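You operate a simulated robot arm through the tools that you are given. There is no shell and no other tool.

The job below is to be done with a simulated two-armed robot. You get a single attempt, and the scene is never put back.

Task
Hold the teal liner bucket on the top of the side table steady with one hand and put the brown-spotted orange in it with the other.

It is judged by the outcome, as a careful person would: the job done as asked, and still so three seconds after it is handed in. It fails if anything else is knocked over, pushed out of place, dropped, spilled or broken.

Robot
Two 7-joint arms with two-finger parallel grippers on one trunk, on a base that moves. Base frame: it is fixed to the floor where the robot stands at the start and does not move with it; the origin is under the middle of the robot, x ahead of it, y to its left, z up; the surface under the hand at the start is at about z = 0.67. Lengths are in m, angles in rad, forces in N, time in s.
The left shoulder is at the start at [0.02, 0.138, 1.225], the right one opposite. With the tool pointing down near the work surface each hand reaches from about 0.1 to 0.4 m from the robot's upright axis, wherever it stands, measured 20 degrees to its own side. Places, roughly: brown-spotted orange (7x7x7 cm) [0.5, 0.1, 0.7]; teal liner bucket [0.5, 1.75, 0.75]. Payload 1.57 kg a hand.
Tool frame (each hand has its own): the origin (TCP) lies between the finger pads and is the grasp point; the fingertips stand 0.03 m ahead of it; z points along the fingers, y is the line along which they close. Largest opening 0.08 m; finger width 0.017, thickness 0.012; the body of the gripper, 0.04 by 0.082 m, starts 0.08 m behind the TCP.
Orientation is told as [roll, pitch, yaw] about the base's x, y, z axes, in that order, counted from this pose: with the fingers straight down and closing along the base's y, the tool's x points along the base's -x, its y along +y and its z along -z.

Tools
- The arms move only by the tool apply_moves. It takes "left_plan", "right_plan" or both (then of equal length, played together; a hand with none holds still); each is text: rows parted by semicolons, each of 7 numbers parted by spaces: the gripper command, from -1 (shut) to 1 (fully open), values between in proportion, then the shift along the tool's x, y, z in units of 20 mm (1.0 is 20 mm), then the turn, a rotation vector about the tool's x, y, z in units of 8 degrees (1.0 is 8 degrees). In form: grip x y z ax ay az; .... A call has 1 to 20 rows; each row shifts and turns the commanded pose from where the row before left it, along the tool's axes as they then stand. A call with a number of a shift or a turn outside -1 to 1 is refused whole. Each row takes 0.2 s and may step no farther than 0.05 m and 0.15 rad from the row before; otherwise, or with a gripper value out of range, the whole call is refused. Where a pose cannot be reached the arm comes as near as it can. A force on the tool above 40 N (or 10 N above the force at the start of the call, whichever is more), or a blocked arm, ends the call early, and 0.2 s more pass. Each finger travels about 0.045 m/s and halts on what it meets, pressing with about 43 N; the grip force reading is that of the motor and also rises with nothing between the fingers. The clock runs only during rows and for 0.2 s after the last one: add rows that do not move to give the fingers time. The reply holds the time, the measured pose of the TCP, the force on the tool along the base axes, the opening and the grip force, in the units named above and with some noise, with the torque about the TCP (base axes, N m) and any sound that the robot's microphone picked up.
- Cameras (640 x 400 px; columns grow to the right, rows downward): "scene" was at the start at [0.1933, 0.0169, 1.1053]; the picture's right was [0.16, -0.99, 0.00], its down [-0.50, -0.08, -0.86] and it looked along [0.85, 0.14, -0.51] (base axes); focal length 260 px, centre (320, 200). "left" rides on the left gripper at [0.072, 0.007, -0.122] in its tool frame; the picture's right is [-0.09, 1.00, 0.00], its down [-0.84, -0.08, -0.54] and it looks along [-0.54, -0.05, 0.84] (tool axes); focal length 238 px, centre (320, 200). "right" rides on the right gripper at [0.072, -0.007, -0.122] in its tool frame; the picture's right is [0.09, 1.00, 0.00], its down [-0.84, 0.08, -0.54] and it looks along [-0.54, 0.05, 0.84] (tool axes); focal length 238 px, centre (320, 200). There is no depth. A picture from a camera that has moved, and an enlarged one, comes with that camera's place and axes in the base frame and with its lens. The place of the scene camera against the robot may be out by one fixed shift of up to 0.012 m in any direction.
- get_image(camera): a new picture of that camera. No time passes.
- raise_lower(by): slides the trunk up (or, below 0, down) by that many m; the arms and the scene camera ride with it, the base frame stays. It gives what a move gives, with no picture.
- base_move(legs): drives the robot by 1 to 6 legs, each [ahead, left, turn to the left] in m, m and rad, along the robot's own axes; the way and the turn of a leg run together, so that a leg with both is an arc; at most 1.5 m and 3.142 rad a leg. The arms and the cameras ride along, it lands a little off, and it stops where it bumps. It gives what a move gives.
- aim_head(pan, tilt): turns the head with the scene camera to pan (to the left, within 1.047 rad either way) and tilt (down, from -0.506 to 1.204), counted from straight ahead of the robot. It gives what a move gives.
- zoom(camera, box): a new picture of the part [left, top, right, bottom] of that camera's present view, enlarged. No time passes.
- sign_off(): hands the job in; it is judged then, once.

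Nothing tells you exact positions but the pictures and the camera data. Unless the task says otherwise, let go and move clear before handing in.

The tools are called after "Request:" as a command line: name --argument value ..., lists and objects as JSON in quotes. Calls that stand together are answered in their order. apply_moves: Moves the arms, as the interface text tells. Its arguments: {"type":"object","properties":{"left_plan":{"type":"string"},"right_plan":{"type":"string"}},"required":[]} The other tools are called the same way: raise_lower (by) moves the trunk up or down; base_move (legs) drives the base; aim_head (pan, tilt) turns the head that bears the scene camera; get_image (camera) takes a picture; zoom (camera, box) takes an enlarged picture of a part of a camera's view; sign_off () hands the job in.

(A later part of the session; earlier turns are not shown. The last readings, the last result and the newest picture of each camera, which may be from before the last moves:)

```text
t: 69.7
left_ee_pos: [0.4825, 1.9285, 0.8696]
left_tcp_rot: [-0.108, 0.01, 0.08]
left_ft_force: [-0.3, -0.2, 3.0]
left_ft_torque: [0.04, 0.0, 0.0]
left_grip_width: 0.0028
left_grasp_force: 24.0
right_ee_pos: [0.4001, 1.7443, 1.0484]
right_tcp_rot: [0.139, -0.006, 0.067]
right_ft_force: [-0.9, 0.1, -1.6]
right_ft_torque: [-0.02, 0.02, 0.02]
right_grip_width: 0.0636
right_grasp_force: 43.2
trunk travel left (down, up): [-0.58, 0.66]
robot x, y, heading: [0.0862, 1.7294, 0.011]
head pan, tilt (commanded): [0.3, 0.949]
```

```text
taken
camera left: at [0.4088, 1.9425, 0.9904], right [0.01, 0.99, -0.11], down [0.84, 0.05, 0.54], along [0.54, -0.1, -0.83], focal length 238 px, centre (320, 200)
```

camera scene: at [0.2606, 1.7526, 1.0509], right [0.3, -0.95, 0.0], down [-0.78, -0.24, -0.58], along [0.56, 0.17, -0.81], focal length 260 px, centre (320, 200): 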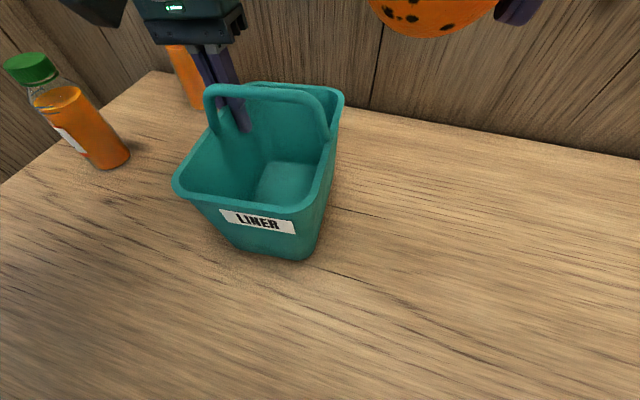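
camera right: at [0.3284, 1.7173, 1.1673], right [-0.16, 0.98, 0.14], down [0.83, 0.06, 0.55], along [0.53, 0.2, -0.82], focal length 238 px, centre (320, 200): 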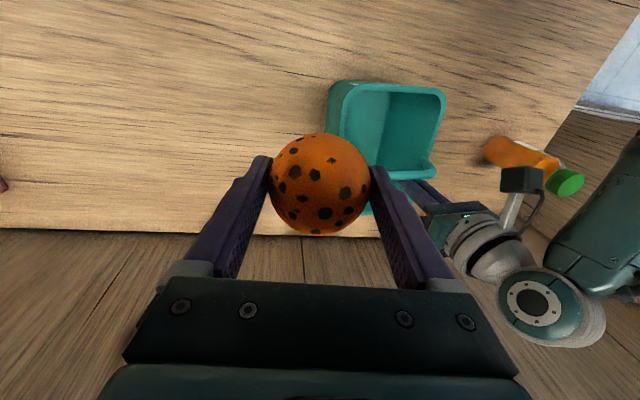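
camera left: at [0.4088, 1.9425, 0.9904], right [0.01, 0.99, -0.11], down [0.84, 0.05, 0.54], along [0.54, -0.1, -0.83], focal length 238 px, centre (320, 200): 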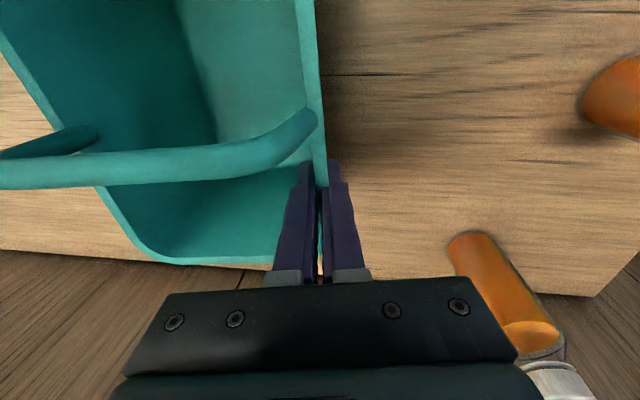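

The right hand is clear of the left hand and its camera box with about 2 cm to spare at the final place. I continue level to over the front half.

Request:
apply_moves --right_plan "-1 -0.027 0.6 0.09 0 0 0; -1 -0.027 0.72 0.104 0 0 0; -1 -0.027 0.72 0.104 0 0 0; -1 -0.027 0.72 0.104 0 0 0; -1 -0.027 0.72 0.104 0 0 0; -1 -0.027 0.72 0.104 0 0 0; -1 -0.027 0.72 0.104 0 0 0; -1 -0.027 0.7 0.1 0 0 0; -1 0 0 0 0 0 0; -1 0 0 0 0 0 0"

Request:
get_image --camera "right"

Request:
get_image --camera "scene"

Request:
get_image --camera "left"

```text
t: 71.9
left_ee_pos: [0.4818, 1.9295, 0.8691]
left_tcp_rot: [-0.11, 0.009, 0.081]
left_ft_force: [-0.5, -0.1, 2.8]
left_ft_torque: [0.08, 0.04, 0.01]
left_grip_width: 0.0029
left_grasp_force: 24.0
right_ee_pos: [0.3975, 1.8574, 1.0472]
right_tcp_rot: [0.142, -0.007, 0.066]
right_ft_force: [0.4, 0.4, -0.9]
right_ft_torque: [-0.01, 0.01, 0.02]
right_grip_width: 0.0633
right_grasp_force: 43.3
trunk travel left (down, up): [-0.58, 0.66]
robot x, y, heading: [0.084, 1.7317, -0.001]
head pan, tilt (commanded): [0.3, 0.949]
```

```text
taken
camera right: at [0.3251, 1.8302, 1.1665], right [-0.16, 0.98, 0.14], down [0.83, 0.06, 0.55], along [0.53, 0.2, -0.82], focal length 238 px, centre (320, 200)
```

right: 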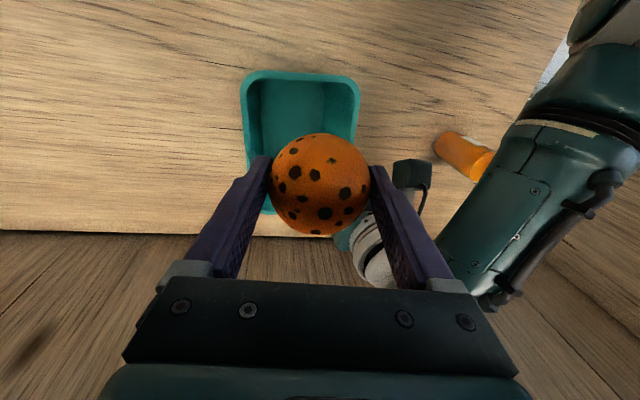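

```text
taken
camera scene: at [0.2606, 1.7526, 1.0509], right [0.3, -0.95, 0.0], down [-0.78, -0.24, -0.58], along [0.56, 0.17, -0.81], focal length 260 px, centre (320, 200)
```

scene: 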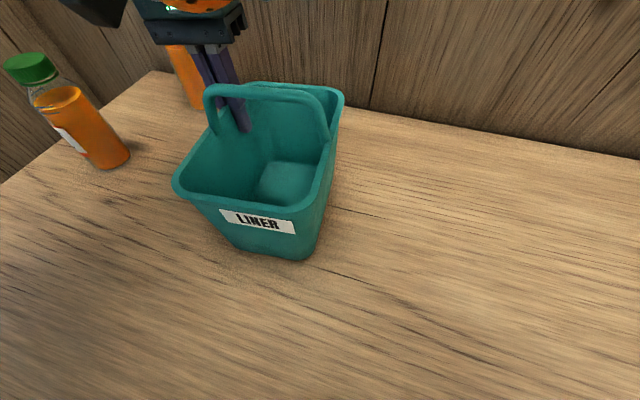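

```text
taken
camera left: at [0.4088, 1.9425, 0.9903], right [0.01, 0.99, -0.11], down [0.84, 0.05, 0.54], along [0.54, -0.1, -0.83], focal length 238 px, centre (320, 200)
```

left: 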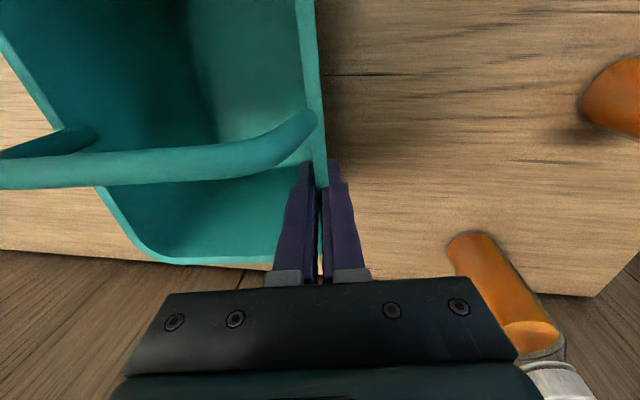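

The orange is over the front half, its centre at about [0.398, 1.859], with the hands well apart. I lower vertically 7 cm to just above the handle's height and check the clearances.

Request:
apply_moves --right_plan "-1 0.005 -0.1 0.69 0 0 0; -1 0.005 -0.1 0.69 0 0 0; -1 0.005 -0.1 0.69 0 0 0; -1 0.005 -0.1 0.69 0 0 0; -1 0.005 -0.1 0.69 0 0 0; -1 0 0 0 0 0 0; -1 0 0 0 0 0 0"

Request:
get_image --camera "right"

Request:
get_image --camera "scene"

Request:
get_image --camera "left"

```text
t: 73.5
left_ee_pos: [0.4834, 1.9287, 0.87]
left_tcp_rot: [-0.107, 0.01, 0.081]
left_ft_force: [0.0, 1.1, 1.9]
left_ft_torque: [0.08, 0.01, 0.02]
left_grip_width: 0.0026
left_grasp_force: 23.5
right_ee_pos: [0.4001, 1.854, 0.9795]
right_tcp_rot: [0.136, -0.015, 0.054]
right_ft_force: [0.6, 1.0, -1.3]
right_ft_torque: [-0.03, 0.02, 0.01]
right_grip_width: 0.0637
right_grasp_force: 42.7
trunk travel left (down, up): [-0.58, 0.66]
robot x, y, heading: [0.0898, 1.7296, 0.001]
head pan, tilt (commanded): [0.3, 0.949]
```

```text
taken
camera right: at [0.3289, 1.8276, 1.0974], right [-0.15, 0.98, 0.14], down [0.83, 0.05, 0.56], along [0.54, 0.2, -0.82], focal length 238 px, centre (320, 200)
```

right: 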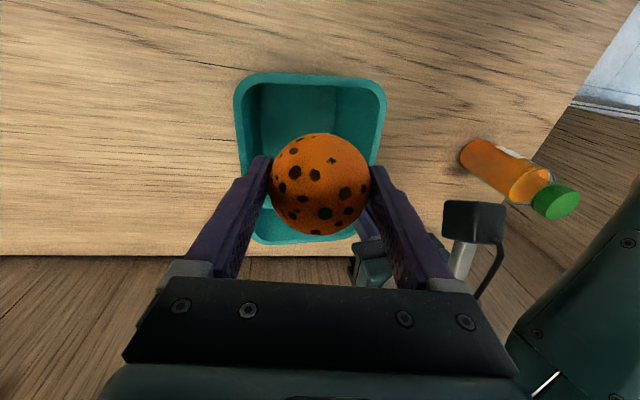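

```text
taken
camera scene: at [0.2572, 1.7504, 1.0464], right [0.28, -0.96, 0.0], down [-0.81, -0.24, -0.53], along [0.51, 0.15, -0.85], focal length 260 px, centre (320, 200)
```

scene: 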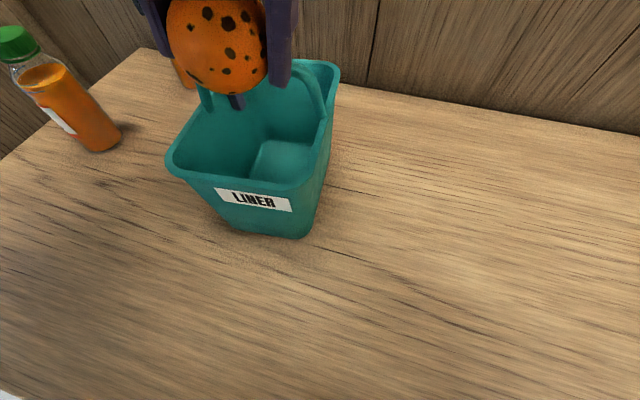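

```text
taken
camera left: at [0.4088, 1.9425, 0.9903], right [0.01, 0.99, -0.11], down [0.84, 0.05, 0.54], along [0.54, -0.1, -0.83], focal length 238 px, centre (320, 200)
```

left: 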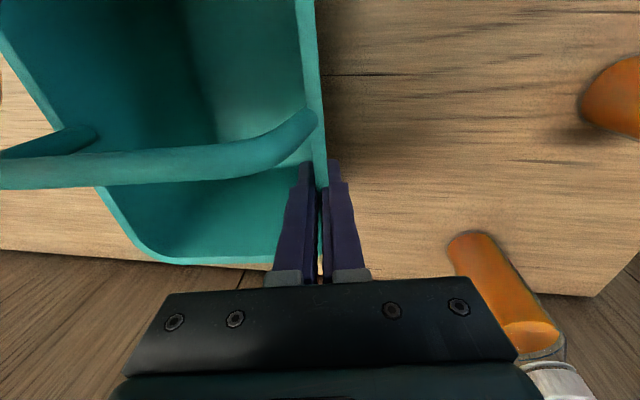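

The scene camera's own pose has shifted (its tilt was pushed from 0.95 to about 1.02), so my right arm is pressing on the head as it reaches across the centre line. I back the right hand up at once along the same path and then look at how the arm lies.

Request:
apply_moves --right_plan "-1 -0.005 0.1 -0.69 0 0 0; -1 -0.005 0.1 -0.69 0 0 0; -1 -0.005 0.1 -0.69 0 0 0; -1 -0.005 0.1 -0.69 0 0 0; -1 -0.005 0.1 -0.69 0 0 0; -1 0 0 0 0 0 0; -1 0 0 0 0 0 0"

Request:
get_image --camera "scene"

Request:
get_image --camera "left"

```text
t: 75.1
left_ee_pos: [0.4831, 1.9301, 0.8692]
left_tcp_rot: [-0.108, 0.01, 0.08]
left_ft_force: [-0.3, -0.3, 2.1]
left_ft_torque: [0.04, 0.0, 0.0]
left_grip_width: 0.0024
left_grasp_force: 23.9
right_ee_pos: [0.3939, 1.8577, 1.0476]
right_tcp_rot: [0.139, -0.008, 0.067]
right_ft_force: [0.7, -0.3, -0.9]
right_ft_torque: [0.0, 0.02, -0.02]
right_grip_width: 0.0637
right_grasp_force: 43.1
trunk travel left (down, up): [-0.58, 0.66]
robot x, y, heading: [0.0888, 1.7264, 0.008]
head pan, tilt (commanded): [0.3, 0.949]
```

```text
taken
camera scene: at [0.2605, 1.7526, 1.0509], right [0.3, -0.95, 0.0], down [-0.78, -0.24, -0.58], along [0.56, 0.17, -0.81], focal length 260 px, centre (320, 200)
```

scene: 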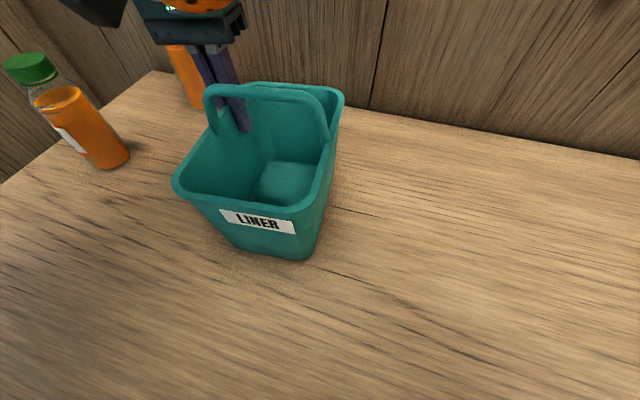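

```text
taken
camera left: at [0.4088, 1.9425, 0.9903], right [0.01, 0.99, -0.11], down [0.84, 0.05, 0.54], along [0.54, -0.1, -0.83], focal length 238 px, centre (320, 200)
```

left: 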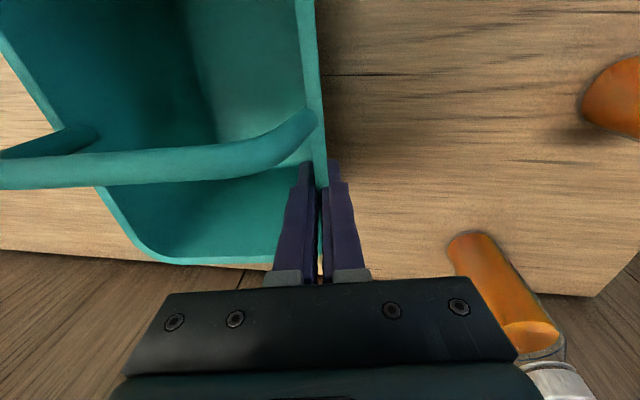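

The head is back where I aimed it, so the contact is gone, and bucket and orange are still held. The right hand's camera box or forearm came down on the head's left-front, so I turn the head well to the right and fully down to make room, then check.

Request:
aim_head --pan -0.8 --tilt 1.2

Request:
get_image --camera "scene"

Request:
get_image --camera "right"

```text
t: 76.4
left_ee_pos: [0.482, 1.9287, 0.8693]
left_tcp_rot: [-0.109, 0.008, 0.081]
left_ft_force: [-0.7, 0.8, 1.7]
left_ft_torque: [0.04, 0.02, 0.02]
left_grip_width: 0.0027
left_grasp_force: 23.9
right_ee_pos: [0.3954, 1.8576, 1.047]
right_tcp_rot: [0.139, -0.007, 0.067]
right_ft_force: [0.2, -0.7, -1.7]
right_ft_torque: [0.02, 0.0, 0.02]
right_grip_width: 0.0637
right_grasp_force: 43.1
trunk travel left (down, up): [-0.58, 0.66]
robot x, y, heading: [0.0887, 1.7255, 0.006]
head pan, tilt (commanded): [-0.799, 1.201]
```

```text
taken
camera scene: at [0.2303, 1.6909, 1.0347], right [-0.71, -0.7, 0.0], down [-0.65, 0.67, -0.36], along [0.25, -0.26, -0.93], focal length 260 px, centre (320, 200)
```

scene: 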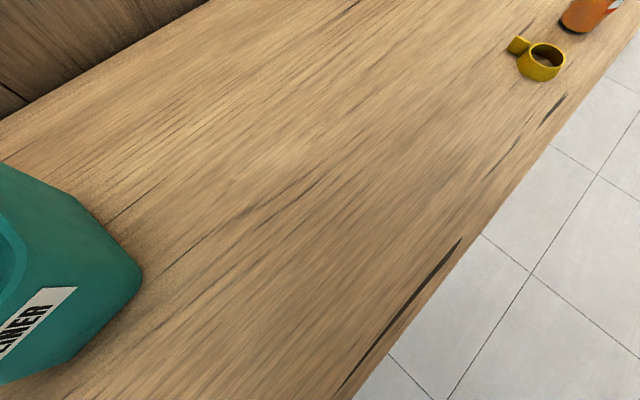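

```text
taken
camera right: at [0.3243, 1.8297, 1.1665], right [-0.16, 0.98, 0.14], down [0.83, 0.06, 0.55], along [0.53, 0.2, -0.82], focal length 238 px, centre (320, 200)
```

right: 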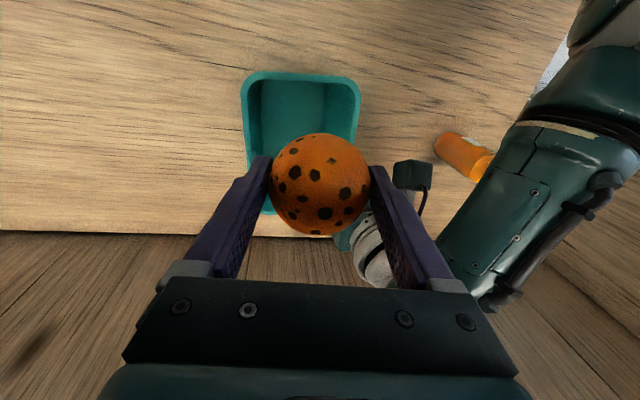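

The head is out of the way. I lower the right hand again by 7 cm in small rows and check both its tracking and the head's pose.

Request:
apply_moves --right_plan "-1 -0.02 -0.08 0.55 0 0 0; -1 -0.02 -0.08 0.55 0 0 0; -1 -0.02 -0.08 0.55 0 0 0; -1 0 -0.08 0.55 0 0 0; -1 0 -0.08 0.55 0 0 0; -1 0 -0.08 0.55 0 0 0; -1 0 0 0 0 0 0; -1 0 0 0 0 0 0"

Request:
get_image --camera "scene"

Request:
get_image --camera "right"

```text
t: 78.2
left_ee_pos: [0.4822, 1.93, 0.8698]
left_tcp_rot: [-0.109, 0.009, 0.079]
left_ft_force: [-0.2, 0.3, 1.0]
left_ft_torque: [0.08, -0.02, 0.01]
left_grip_width: 0.0022
left_grasp_force: 23.8
right_ee_pos: [0.3959, 1.8586, 0.9808]
right_tcp_rot: [0.139, -0.007, 0.066]
right_ft_force: [-0.1, 1.2, -1.6]
right_ft_torque: [0.02, 0.02, 0.0]
right_grip_width: 0.0635
right_grasp_force: 42.6
trunk travel left (down, up): [-0.58, 0.66]
robot x, y, heading: [0.0842, 1.7268, 0.004]
head pan, tilt (commanded): [-0.799, 1.201]
```

```text
taken
camera scene: at [0.2303, 1.6909, 1.0347], right [-0.71, -0.7, 0.0], down [-0.65, 0.67, -0.36], along [0.25, -0.26, -0.93], focal length 260 px, centre (320, 200)
```

scene: 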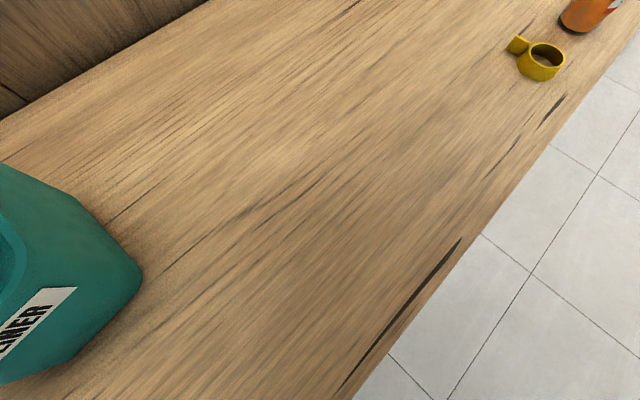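

```text
taken
camera right: at [0.3264, 1.8303, 1.0997], right [-0.16, 0.98, 0.14], down [0.83, 0.06, 0.55], along [0.53, 0.2, -0.82], focal length 238 px, centre (320, 200)
```

right: 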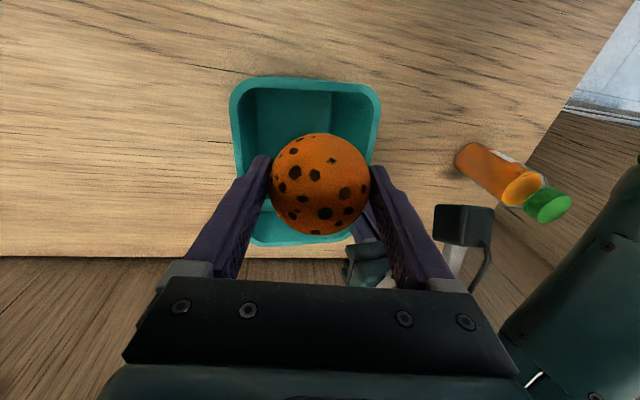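

It tracks well now and the head is untouched; the orange is centred on the front half within about 2 mm. I lower past the handle bar's height in small rows.

Request:
apply_moves --right_plan "-1 -0.01 -0.091 0.456 0 0 0; -1 -0.01 -0.091 0.456 0 0 0; -1 -0.01 -0.091 0.456 0 0 0; -1 -0.01 -0.091 0.456 0 0 0; -1 -0.01 -0.091 0.456 0 0 0; -1 0 0 0 0 0 0; -1 0 0 0 0 0 0"

Request:
get_image --camera "scene"

Request:
get_image --camera "right"

Request:
get_image --camera "left"

```text
t: 79.8
left_ee_pos: [0.4817, 1.9297, 0.8694]
left_tcp_rot: [-0.108, 0.008, 0.08]
left_ft_force: [0.1, 0.8, 1.0]
left_ft_torque: [0.04, 0.01, 0.01]
left_grip_width: 0.0024
left_grasp_force: 23.9
right_ee_pos: [0.3988, 1.8553, 0.9351]
right_tcp_rot: [0.14, -0.007, 0.066]
right_ft_force: [0.2, -1.1, -1.2]
right_ft_torque: [-0.01, -0.01, -0.02]
right_grip_width: 0.0636
right_grasp_force: 43.5
trunk travel left (down, up): [-0.58, 0.66]
robot x, y, heading: [0.0866, 1.7249, 0.007]
head pan, tilt (commanded): [-0.799, 1.201]
```

```text
taken
camera scene: at [0.2303, 1.6909, 1.0347], right [-0.71, -0.7, 0.0], down [-0.65, 0.67, -0.36], along [0.25, -0.26, -0.93], focal length 260 px, centre (320, 200)
```

scene: 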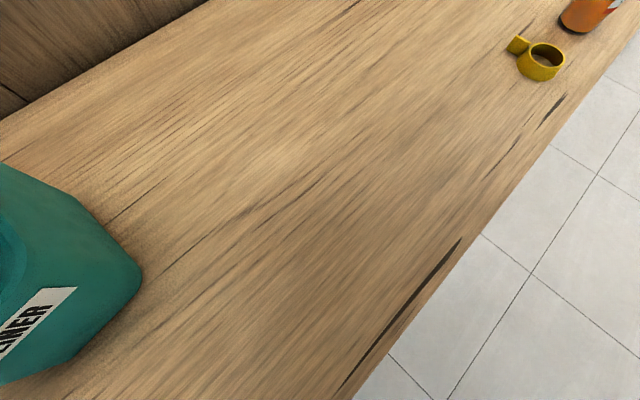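

```text
taken
camera right: at [0.3276, 1.8275, 1.0532], right [-0.16, 0.98, 0.14], down [0.83, 0.06, 0.55], along [0.53, 0.2, -0.82], focal length 238 px, centre (320, 200)
```

right: 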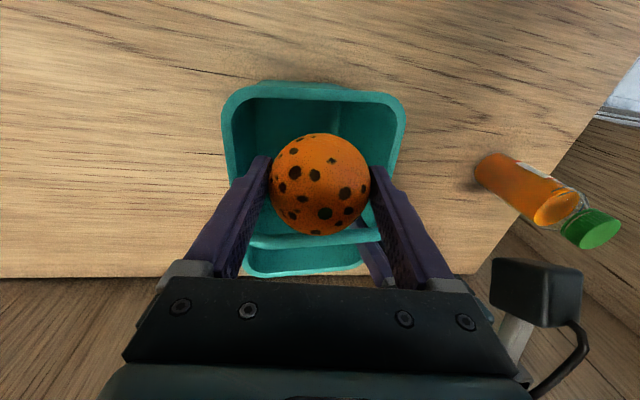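

```text
taken
camera left: at [0.4088, 1.9424, 0.9903], right [0.01, 0.99, -0.11], down [0.84, 0.05, 0.54], along [0.54, -0.1, -0.83], focal length 238 px, centre (320, 200)
```

left: 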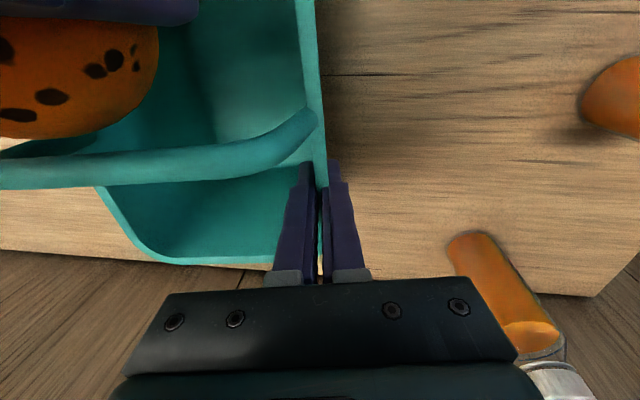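

The orange is level with the handle bar and appears to clear it by a few millimetres. I zoom from both hand cameras to verify before going lower.

Request:
zoom --camera "left" --box '[0, 0, 330, 200]'

Request:
zoom --camera "right" --box '[200, 70, 440, 290]'

```text
1.94 times, centred on (165, 100) of left
camera zoom: at [0.4088, 1.9424, 0.9903], right [0.01, 0.99, -0.11], down [0.84, 0.05, 0.54], along [0.54, -0.1, -0.83], focal length 462 px, centre (621, 394)
```

zoom: 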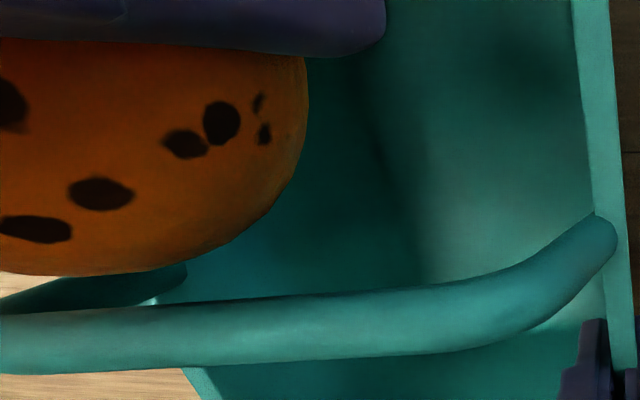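

```text
1.82 times, centred on (320, 180) of right
camera zoom: at [0.3276, 1.8275, 1.0532], right [-0.16, 0.98, 0.14], down [0.83, 0.06, 0.55], along [0.53, 0.2, -0.82], focal length 433 px, centre (320, 236)
```

zoom: 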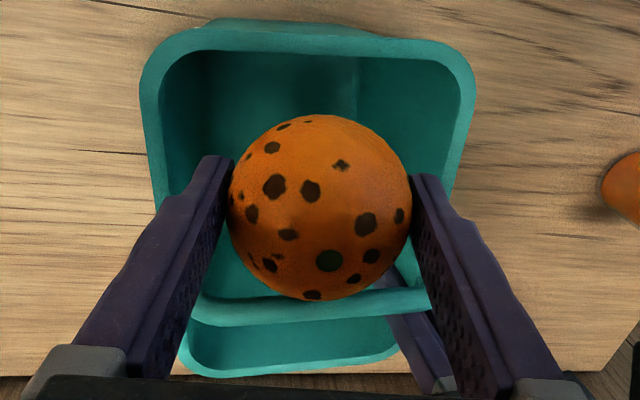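

There is a visible gap of several millimetres between orange and bar, and both fingers are inside the rim's side edges. I lower another 5 cm into the bucket.

Request:
apply_moves --right_plan "-1 0 -0.06 0.4 0 0 0; -1 0 -0.06 0.4 0 0 0; -1 0 -0.06 0.4 0 0 0; -1 0 -0.06 0.4 0 0 0; -1 0 -0.06 0.4 0 0 0; -1 0 -0.06 0.4 0 0 0; -1 0 0 0 0 0 0; -1 0 0 0 0 0 0"

Request:
get_image --camera "scene"

Request:
get_image --camera "right"

Request:
get_image --camera "left"

```text
t: 81.6
left_ee_pos: [0.4812, 1.9285, 0.8684]
left_tcp_rot: [-0.108, 0.01, 0.079]
left_ft_force: [-0.2, 0.6, 0.7]
left_ft_torque: [0.11, -0.06, 0.01]
left_grip_width: 0.0029
left_grasp_force: 23.8
right_ee_pos: [0.4073, 1.8469, 0.885]
right_tcp_rot: [0.125, -0.012, 0.048]
right_ft_force: [0.1, 0.0, -0.2]
right_ft_torque: [-0.06, 0.0, 0.0]
right_grip_width: 0.0634
right_grasp_force: 43.2
trunk travel left (down, up): [-0.58, 0.66]
robot x, y, heading: [0.0864, 1.7272, 0.004]
head pan, tilt (commanded): [-0.799, 1.201]
```

```text
taken
camera scene: at [0.2303, 1.6909, 1.0347], right [-0.71, -0.7, 0.0], down [-0.65, 0.67, -0.36], along [0.25, -0.26, -0.93], focal length 260 px, centre (320, 200)
```

scene: 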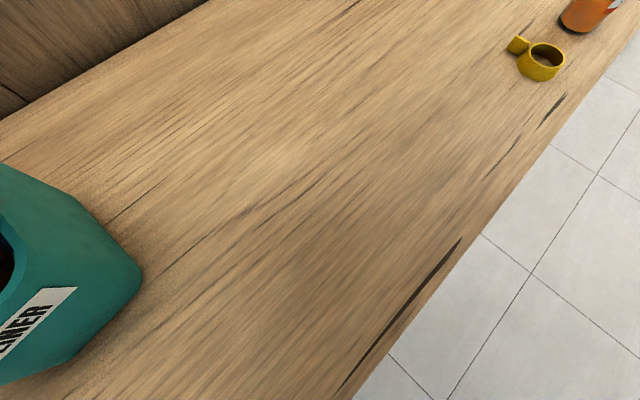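

```text
taken
camera right: at [0.3347, 1.8203, 1.0025], right [-0.14, 0.98, 0.12], down [0.83, 0.05, 0.56], along [0.54, 0.18, -0.82], focal length 238 px, centre (320, 200)
```

right: 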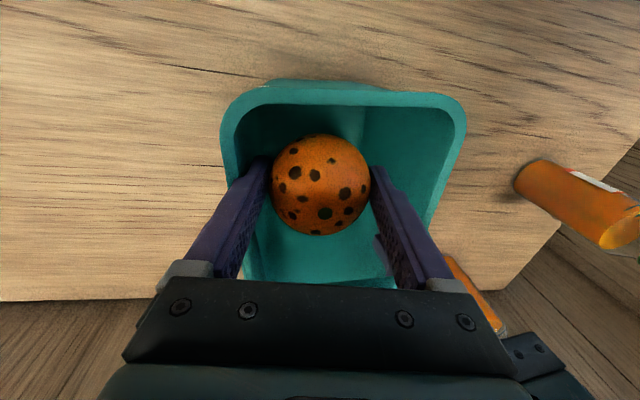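

```text
taken
camera left: at [0.4088, 1.9424, 0.9903], right [0.01, 0.99, -0.11], down [0.84, 0.05, 0.54], along [0.54, -0.1, -0.83], focal length 238 px, centre (320, 200)
```

left: 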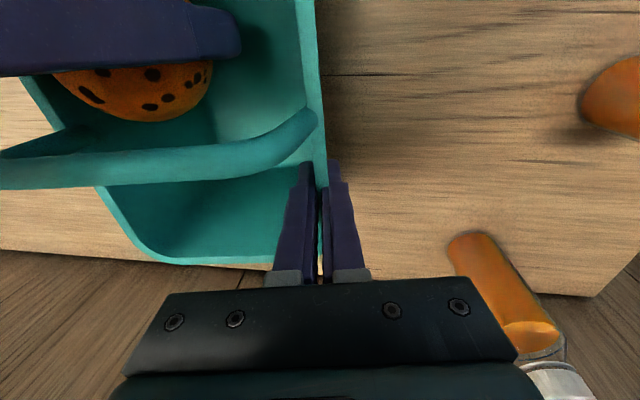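

The right arm is being pushed aside again at this depth (TCP off by about 8 mm), so something upstream touches, likely the head at its tilt limit. The orange is already below the rim, so I raise 2.5 cm to where tracking is clean and check the position again.

Request:
apply_moves --right_plan "-1 0 0.06 -0.4 0 0 0; -1 0 0.06 -0.4 0 0 0; -1 0 0.06 -0.4 0 0 0; -1 0 0 0 0 0 0; -1 0 0 0 0 0 0"

Request:
get_image --camera "right"

Request:
get_image --camera "left"

```text
t: 82.8
left_ee_pos: [0.4822, 1.9292, 0.8694]
left_tcp_rot: [-0.106, 0.008, 0.081]
left_ft_force: [0.5, 0.2, 0.9]
left_ft_torque: [0.02, -0.01, -0.01]
left_grip_width: 0.0025
left_grasp_force: 23.8
right_ee_pos: [0.4054, 1.8465, 0.9067]
right_tcp_rot: [0.127, -0.007, 0.049]
right_ft_force: [0.9, 0.9, -0.8]
right_ft_torque: [0.01, 0.02, 0.0]
right_grip_width: 0.0633
right_grasp_force: 42.8
trunk travel left (down, up): [-0.58, 0.66]
robot x, y, heading: [0.0864, 1.7308, 0.006]
head pan, tilt (commanded): [-0.799, 1.201]
```

```text
taken
camera right: at [0.3337, 1.8215, 1.0253], right [-0.14, 0.98, 0.13], down [0.83, 0.05, 0.55], along [0.54, 0.18, -0.82], focal length 238 px, centre (320, 200)
```

right: 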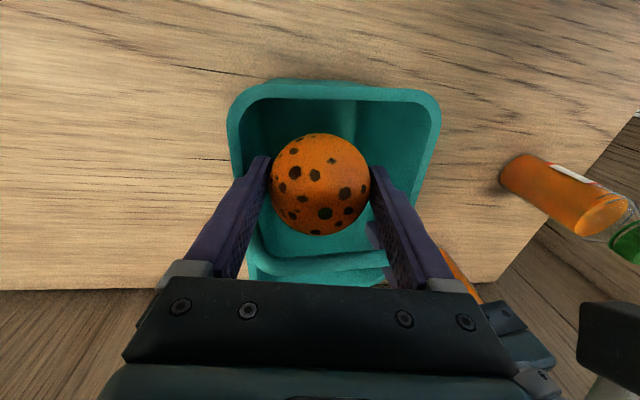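

```text
taken
camera left: at [0.4088, 1.9424, 0.9903], right [0.01, 0.99, -0.11], down [0.84, 0.05, 0.54], along [0.54, -0.1, -0.83], focal length 238 px, centre (320, 200)
```

left: 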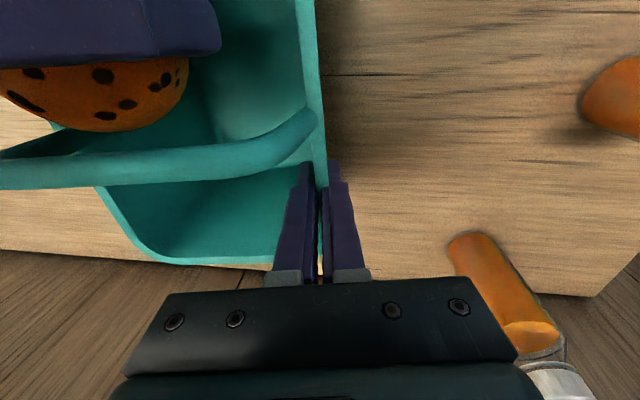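

At z = 0.907 the arm is still nudged sideways, with the right finger close to the right rim. I raise another 1.3 cm, so the orange's bottom is at rim level and the fingertips just above it, which is a safe release height.

Request:
apply_moves --right_plan "-1 0 0.047 -0.325 0 0 0; -1 0 0.047 -0.325 0 0 0; -1 0 0 0 0 0 0; -1 0 0 0 0 0 0"

Request:
get_image --camera "right"

Request:
zoom --camera "left" --box '[0, 0, 330, 200]'

```text
t: 83.8
left_ee_pos: [0.4811, 1.9302, 0.8704]
left_tcp_rot: [-0.11, 0.007, 0.079]
left_ft_force: [-0.2, 0.5, 0.9]
left_ft_torque: [0.01, 0.01, 0.0]
left_grip_width: 0.0026
left_grasp_force: 24.1
right_ee_pos: [0.4044, 1.8484, 0.9213]
right_tcp_rot: [0.132, -0.009, 0.05]
right_ft_force: [-1.6, 0.0, -2.0]
right_ft_torque: [0.03, 0.01, -0.03]
right_grip_width: 0.0634
right_grasp_force: 43.0
trunk travel left (down, up): [-0.58, 0.66]
robot x, y, heading: [0.0878, 1.7234, 0.005]
head pan, tilt (commanded): [-0.799, 1.201]
```

```text
taken
camera right: at [0.333, 1.8226, 1.0398], right [-0.14, 0.98, 0.13], down [0.83, 0.05, 0.55], along [0.54, 0.19, -0.82], focal length 238 px, centre (320, 200)
```

right: 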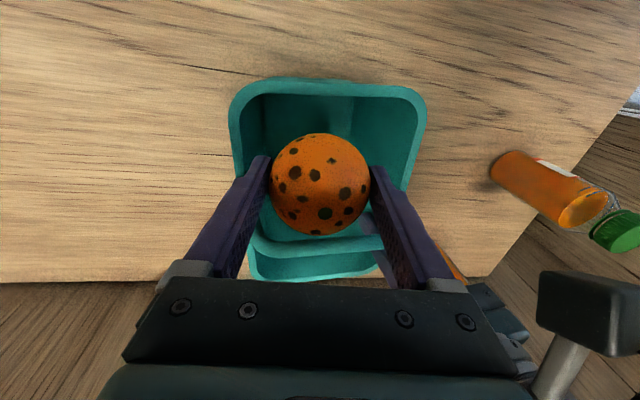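

```text
1.94 times, centred on (165, 100) of left
camera zoom: at [0.4088, 1.9424, 0.9903], right [0.01, 0.99, -0.11], down [0.84, 0.05, 0.54], along [0.54, -0.1, -0.83], focal length 462 px, centre (621, 394)
```

zoom: 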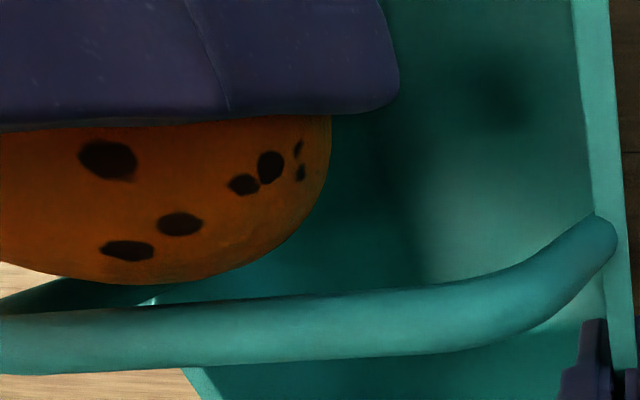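

The hand sits about 5 mm too far back and 6 mm too far right, so the orange is only a few millimetres from the handle bar. I shift the command to bring it back to the middle.

Request:
apply_moves --right_plan "-1 0.15 0.15 0.02 0 0 0; -1 0.15 0.15 0.02 0 0 0; -1 0 0 0 0 0 0; -1 0 0 0 0 0 0"

Request:
get_image --camera "right"

Request:
zoom --camera "left" --box '[0, 0, 330, 200]'

```text
t: 84.8
left_ee_pos: [0.4817, 1.9292, 0.8694]
left_tcp_rot: [-0.109, 0.008, 0.08]
left_ft_force: [0.1, -0.1, 1.5]
left_ft_torque: [0.04, 0.02, 0.0]
left_grip_width: 0.0026
left_grasp_force: 24.5
right_ee_pos: [0.3975, 1.8533, 0.9231]
right_tcp_rot: [0.131, -0.012, 0.054]
right_ft_force: [-0.2, -0.5, -1.2]
right_ft_torque: [-0.01, -0.04, 0.01]
right_grip_width: 0.0637
right_grasp_force: 42.9
trunk travel left (down, up): [-0.58, 0.66]
robot x, y, heading: [0.091, 1.7298, -0.0]
head pan, tilt (commanded): [-0.799, 1.201]
```

```text
taken
camera right: at [0.3266, 1.8289, 1.0408], right [-0.15, 0.98, 0.13], down [0.83, 0.05, 0.56], along [0.54, 0.19, -0.82], focal length 238 px, centre (320, 200)
```

right: 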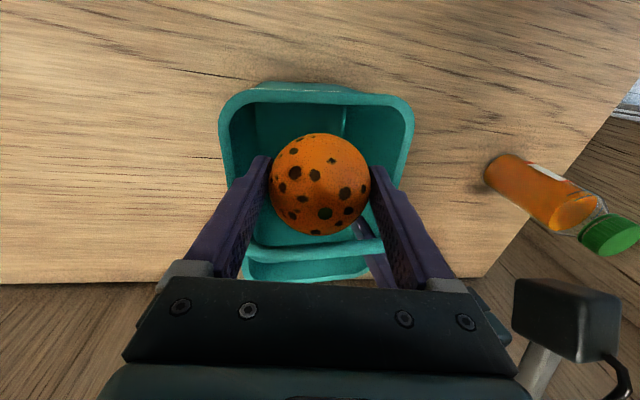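

```text
1.94 times, centred on (165, 100) of left
camera zoom: at [0.4088, 1.9424, 0.9903], right [0.01, 0.99, -0.11], down [0.84, 0.05, 0.54], along [0.54, -0.1, -0.83], focal length 462 px, centre (621, 394)
```

zoom: 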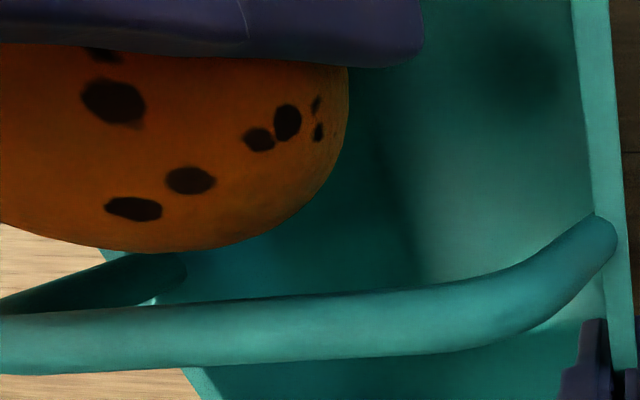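

Now the hand is centred again at [0.3975, 1.853], with a clear gap to the bar. I lower 2 cm so the orange sits below the rim line before release, and check for drift.

Request:
apply_moves --right_plan "-1 0 -0.03 0.33 0 0 0; -1 0 -0.03 0.33 0 0 0; -1 0 -0.03 0.33 0 0 0; -1 0 0 0 0 0 0; -1 0 0 0 0 0 0"

Request:
get_image --camera "right"

Request:
zoom --camera "left" --box '[0, 0, 330, 200]'

```text
t: 86.0
left_ee_pos: [0.4815, 1.9301, 0.8697]
left_tcp_rot: [-0.109, 0.009, 0.081]
left_ft_force: [-0.4, 0.5, 1.4]
left_ft_torque: [0.0, 0.01, 0.0]
left_grip_width: 0.0025
left_grasp_force: 24.0
right_ee_pos: [0.3996, 1.8537, 0.9025]
right_tcp_rot: [0.129, -0.011, 0.049]
right_ft_force: [-0.2, 0.1, -1.3]
right_ft_torque: [0.03, 0.0, 0.03]
right_grip_width: 0.0636
right_grasp_force: 42.6
trunk travel left (down, up): [-0.58, 0.66]
robot x, y, heading: [0.0862, 1.7289, 0.006]
head pan, tilt (commanded): [-0.799, 1.201]
```

```text
taken
camera right: at [0.328, 1.8282, 1.0205], right [-0.14, 0.98, 0.13], down [0.83, 0.05, 0.56], along [0.54, 0.18, -0.82], focal length 238 px, centre (320, 200)
```

right: 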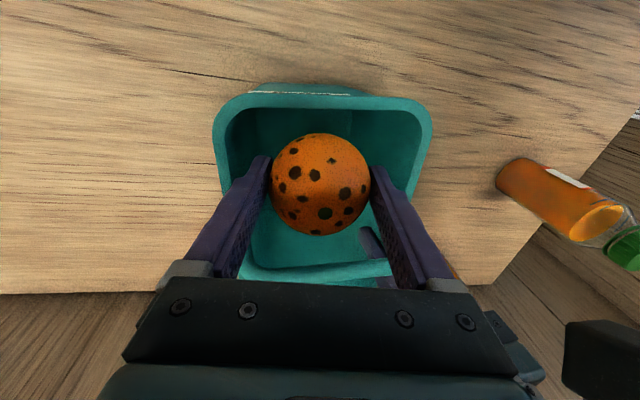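

```text
1.94 times, centred on (165, 100) of left
camera zoom: at [0.4088, 1.9424, 0.9903], right [0.01, 0.99, -0.11], down [0.84, 0.05, 0.54], along [0.54, -0.1, -0.83], focal length 462 px, centre (621, 394)
```

zoom: 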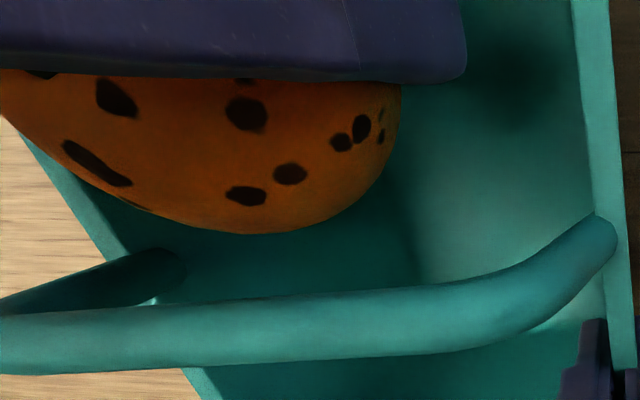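

Tracking is good here and the orange is partly inside, clear of the bar. I shift 4 mm left to centre the fingers between the walls and lower another 1.5 cm.

Request:
apply_moves --right_plan "-1 0 0.1 0.2 0 0 0; -1 0 0.05 0.25 0 0 0; -1 0 -0.03 0.3 0 0 0; -1 0 0 0 0 0 0; -1 0 0 0 0 0 0"

Request:
get_image --camera "right"

Request:
zoom --camera "left" --box '[0, 0, 330, 200]'

```text
t: 87.2
left_ee_pos: [0.4815, 1.9291, 0.8686]
left_tcp_rot: [-0.108, 0.009, 0.079]
left_ft_force: [0.2, -0.9, 0.8]
left_ft_torque: [0.09, 0.0, -0.05]
left_grip_width: 0.0025
left_grasp_force: 23.7
right_ee_pos: [0.3995, 1.8577, 0.8883]
right_tcp_rot: [0.128, -0.011, 0.051]
right_ft_force: [0.4, 0.0, -1.7]
right_ft_torque: [0.04, 0.01, 0.01]
right_grip_width: 0.0637
right_grasp_force: 43.3
trunk travel left (down, up): [-0.58, 0.66]
robot x, y, heading: [0.0861, 1.7306, 0.003]
head pan, tilt (commanded): [-0.799, 1.201]
```

```text
taken
camera right: at [0.3274, 1.8324, 1.006], right [-0.14, 0.98, 0.13], down [0.83, 0.05, 0.56], along [0.54, 0.18, -0.82], focal length 238 px, centre (320, 200)
```

right: 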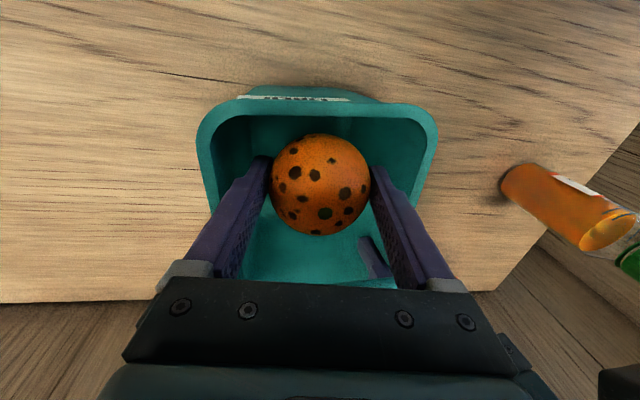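

```text
1.94 times, centred on (165, 100) of left
camera zoom: at [0.4088, 1.9424, 0.9903], right [0.01, 0.99, -0.11], down [0.84, 0.05, 0.54], along [0.54, -0.1, -0.83], focal length 462 px, centre (621, 394)
```

zoom: 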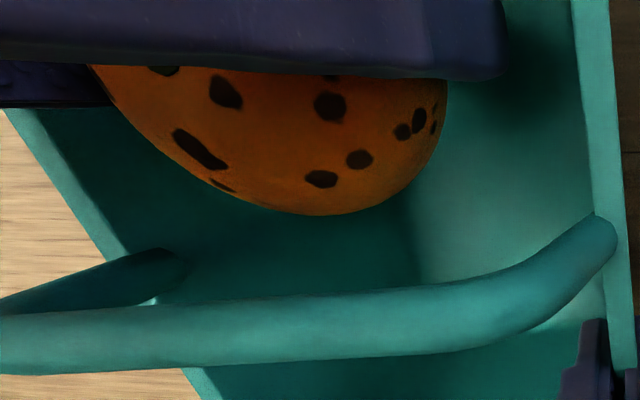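

Tracking is clean at [0.3995, 1.8577, 0.888]; the orange is half below the rim, clear of handle and walls, and the left hand holds the bucket. I open the right fingers just enough to let it go.

Request:
apply_moves --right_plan "0.65 0 0 0 0 0 0; 0.8 0 0 0 0 0 0; 0.8 0 0 0 0 0 0; 0.8 0 0 0 0 0 0; 0.8 0 0 0 0 0 0"

Request:
get_image --camera "right"

Request:
get_image --camera "left"

```text
t: 88.4
left_ee_pos: [0.4817, 1.9285, 0.8689]
left_tcp_rot: [-0.107, 0.009, 0.08]
left_ft_force: [-0.9, -0.3, 1.0]
left_ft_torque: [0.11, 0.23, -0.02]
left_grip_width: 0.0025
left_grasp_force: 23.9
right_ee_pos: [0.398, 1.8575, 0.885]
right_tcp_rot: [0.129, -0.007, 0.051]
right_ft_force: [0.0, 0.6, 0.3]
right_ft_torque: [-0.06, 0.0, 0.02]
right_grip_width: 0.072
right_grasp_force: 0.1
trunk travel left (down, up): [-0.58, 0.66]
robot x, y, heading: [0.0842, 1.7273, 0.0]
head pan, tilt (commanded): [-0.799, 1.201]
```

```text
taken
camera right: at [0.3263, 1.832, 1.0041], right [-0.14, 0.98, 0.13], down [0.83, 0.05, 0.55], along [0.54, 0.18, -0.82], focal length 238 px, centre (320, 200)
```

right: 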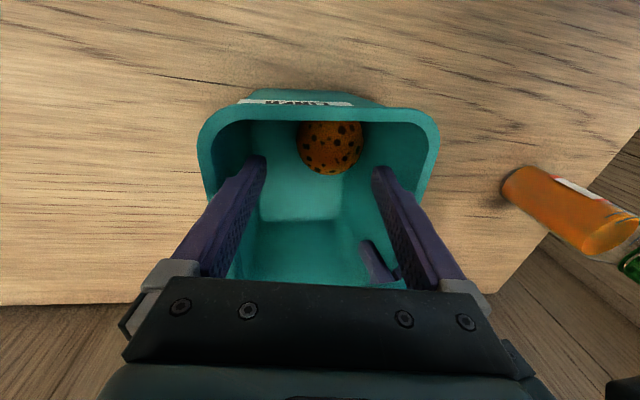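

```text
taken
camera left: at [0.4087, 1.9425, 0.9903], right [0.01, 0.99, -0.11], down [0.84, 0.05, 0.54], along [0.54, -0.1, -0.83], focal length 238 px, centre (320, 200)
```

left: 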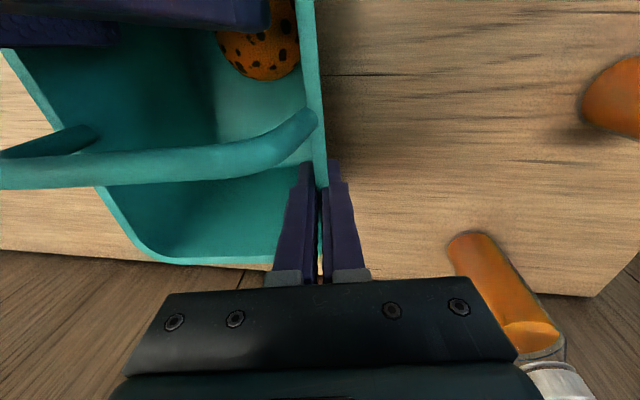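

The orange lies on the bucket's floor. I lift the right hand straight up out of the bucket, then away to the right, while the left hand keeps holding.

Request:
apply_moves --right_plan "0.8 0 0.06 -0.4 0 0 0; 0.8 0 0.086 -0.66 0 0 0; 0.8 0 0.086 -0.66 0 0 0; 0.8 0 0.086 -0.66 0 0 0; 0.8 0 0.086 -0.66 0 0 0; 0.8 0 0.086 -0.66 0 0 0; 0.8 0 0.086 -0.66 0 0 0; 0.8 0 0.086 -0.66 0 0 0; 0.8 0 0.086 -0.66 0 0 0; 0.8 0 0.086 -0.66 0 0 0; 0.8 0 0.086 -0.66 0 0 0; 0.8 0 0.086 -0.66 0 0 0; 0.8 0 0.06 -0.5 0 0 0; 0.8 0 0 0 0 0 0"

Request:
get_image --camera "right"

Request:
get_image --camera "left"

```text
t: 91.4
left_ee_pos: [0.4813, 1.9295, 0.869]
left_tcp_rot: [-0.108, 0.007, 0.083]
left_ft_force: [0.3, 0.9, 0.3]
left_ft_torque: [0.14, -0.04, 0.03]
left_grip_width: 0.0025
left_grasp_force: 23.9
right_ee_pos: [0.3908, 1.8634, 1.0528]
right_tcp_rot: [0.14, -0.007, 0.066]
right_ft_force: [-0.7, -0.1, -0.4]
right_ft_torque: [0.01, 0.01, -0.02]
right_grip_width: 0.0722
right_grasp_force: 0.0
trunk travel left (down, up): [-0.58, 0.66]
robot x, y, heading: [0.0853, 1.7283, 0.002]
head pan, tilt (commanded): [-0.799, 1.201]
```

```text
taken
camera right: at [0.3206, 1.8361, 1.1726], right [-0.16, 0.98, 0.14], down [0.83, 0.06, 0.55], along [0.53, 0.2, -0.82], focal length 238 px, centre (320, 200)
```

right: 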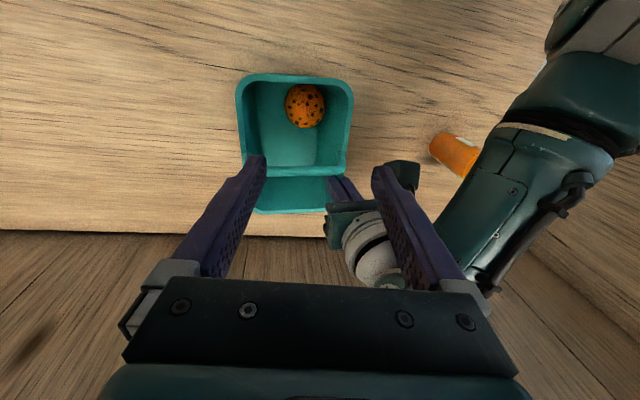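

```text
taken
camera left: at [0.4088, 1.9424, 0.9903], right [0.01, 0.99, -0.11], down [0.84, 0.05, 0.54], along [0.54, -0.1, -0.83], focal length 238 px, centre (320, 200)
```

left: 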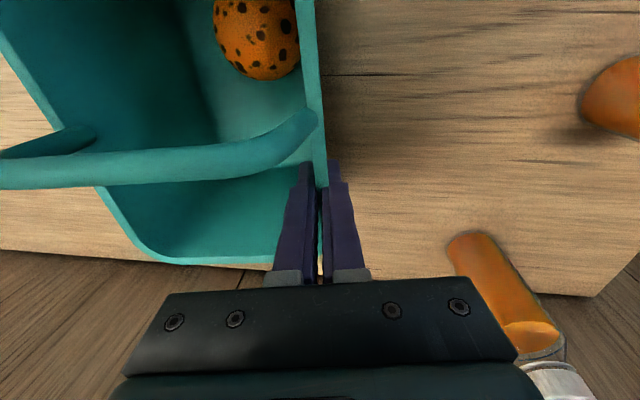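

The orange is safe in the bucket. I move the right hand away to the right, level.

Request:
apply_moves --right_plan "0.8 0.02 -0.5 -0.07 0 0 0; 0.8 0.038 -0.82 -0.119 0 0 0; 0.8 0.038 -0.82 -0.119 0 0 0; 0.8 0.038 -0.82 -0.119 0 0 0; 0.8 0.038 -0.82 -0.119 0 0 0; 0.8 0.038 -0.82 -0.119 0 0 0; 0.8 0.038 -0.82 -0.119 0 0 0; 0.8 0.038 -0.82 -0.119 0 0 0; 0.8 0.038 -0.82 -0.119 0 0 0; 0.8 0.038 -0.82 -0.119 0 0 0; 0.8 0.038 -0.82 -0.119 0 0 0; 0.8 0.038 -0.82 -0.119 0 0 0; 0.8 0.038 -0.82 -0.119 0 0 0; 0.8 0.038 -0.82 -0.119 0 0 0; 0.8 0.038 -0.82 -0.119 0 0 0; 0.8 0.038 -0.82 -0.119 0 0 0; 0.8 0.038 -0.82 -0.119 0 0 0; 0.8 0.038 -0.6 -0.09 0 0 0; 0.8 0 0 0 0 0 0"

Request:
aim_head --pan 0.3 --tilt 0.95

Request:
get_image --camera "scene"

Request:
get_image --camera "right"

```text
t: 95.4
left_ee_pos: [0.481, 1.9287, 0.869]
left_tcp_rot: [-0.107, 0.01, 0.08]
left_ft_force: [0.5, 0.5, 0.5]
left_ft_torque: [0.09, 0.0, 0.04]
left_grip_width: 0.0028
left_grasp_force: 23.9
right_ee_pos: [0.3963, 1.5759, 1.055]
right_tcp_rot: [0.14, -0.007, 0.067]
right_ft_force: [0.4, 0.6, -0.4]
right_ft_torque: [0.05, -0.01, -0.01]
right_grip_width: 0.0721
right_grasp_force: 0.0
trunk travel left (down, up): [-0.58, 0.66]
robot x, y, heading: [0.0837, 1.7285, 0.002]
head pan, tilt (commanded): [-0.799, 1.201]
```

```text
t: 96.7
left_ee_pos: [0.4825, 1.9297, 0.8706]
left_tcp_rot: [-0.108, 0.009, 0.08]
left_ft_force: [-0.6, 0.2, -0.5]
left_ft_torque: [0.06, 0.02, -0.02]
left_grip_width: 0.0027
left_grasp_force: 24.5
right_ee_pos: [0.3959, 1.5773, 1.055]
right_tcp_rot: [0.14, -0.007, 0.067]
right_ft_force: [-0.6, 0.7, -0.8]
right_ft_torque: [0.01, 0.01, 0.0]
right_grip_width: 0.0719
right_grasp_force: 0.0
trunk travel left (down, up): [-0.58, 0.66]
robot x, y, heading: [0.0891, 1.7297, 0.002]
head pan, tilt (commanded): [0.3, 0.949]
```

```text
taken
camera scene: at [0.2605, 1.7525, 1.0509], right [0.3, -0.95, 0.0], down [-0.78, -0.24, -0.58], along [0.56, 0.17, -0.81], focal length 260 px, centre (320, 200)
```

scene: 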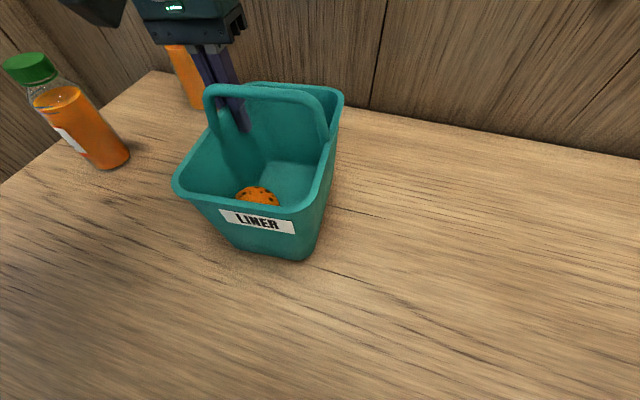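

```text
taken
camera right: at [0.3257, 1.5491, 1.1737], right [-0.16, 0.98, 0.14], down [0.83, 0.06, 0.55], along [0.53, 0.2, -0.82], focal length 238 px, centre (320, 200)
```

right: 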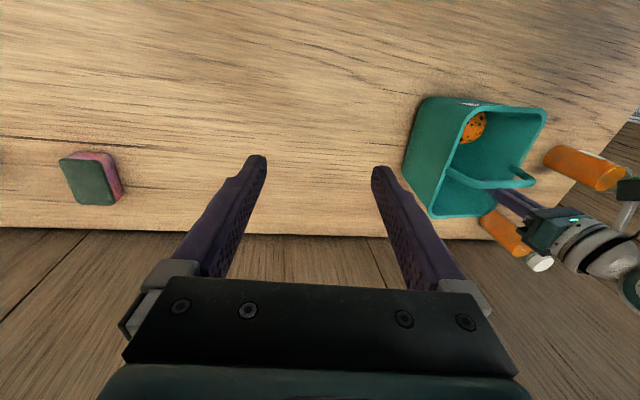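

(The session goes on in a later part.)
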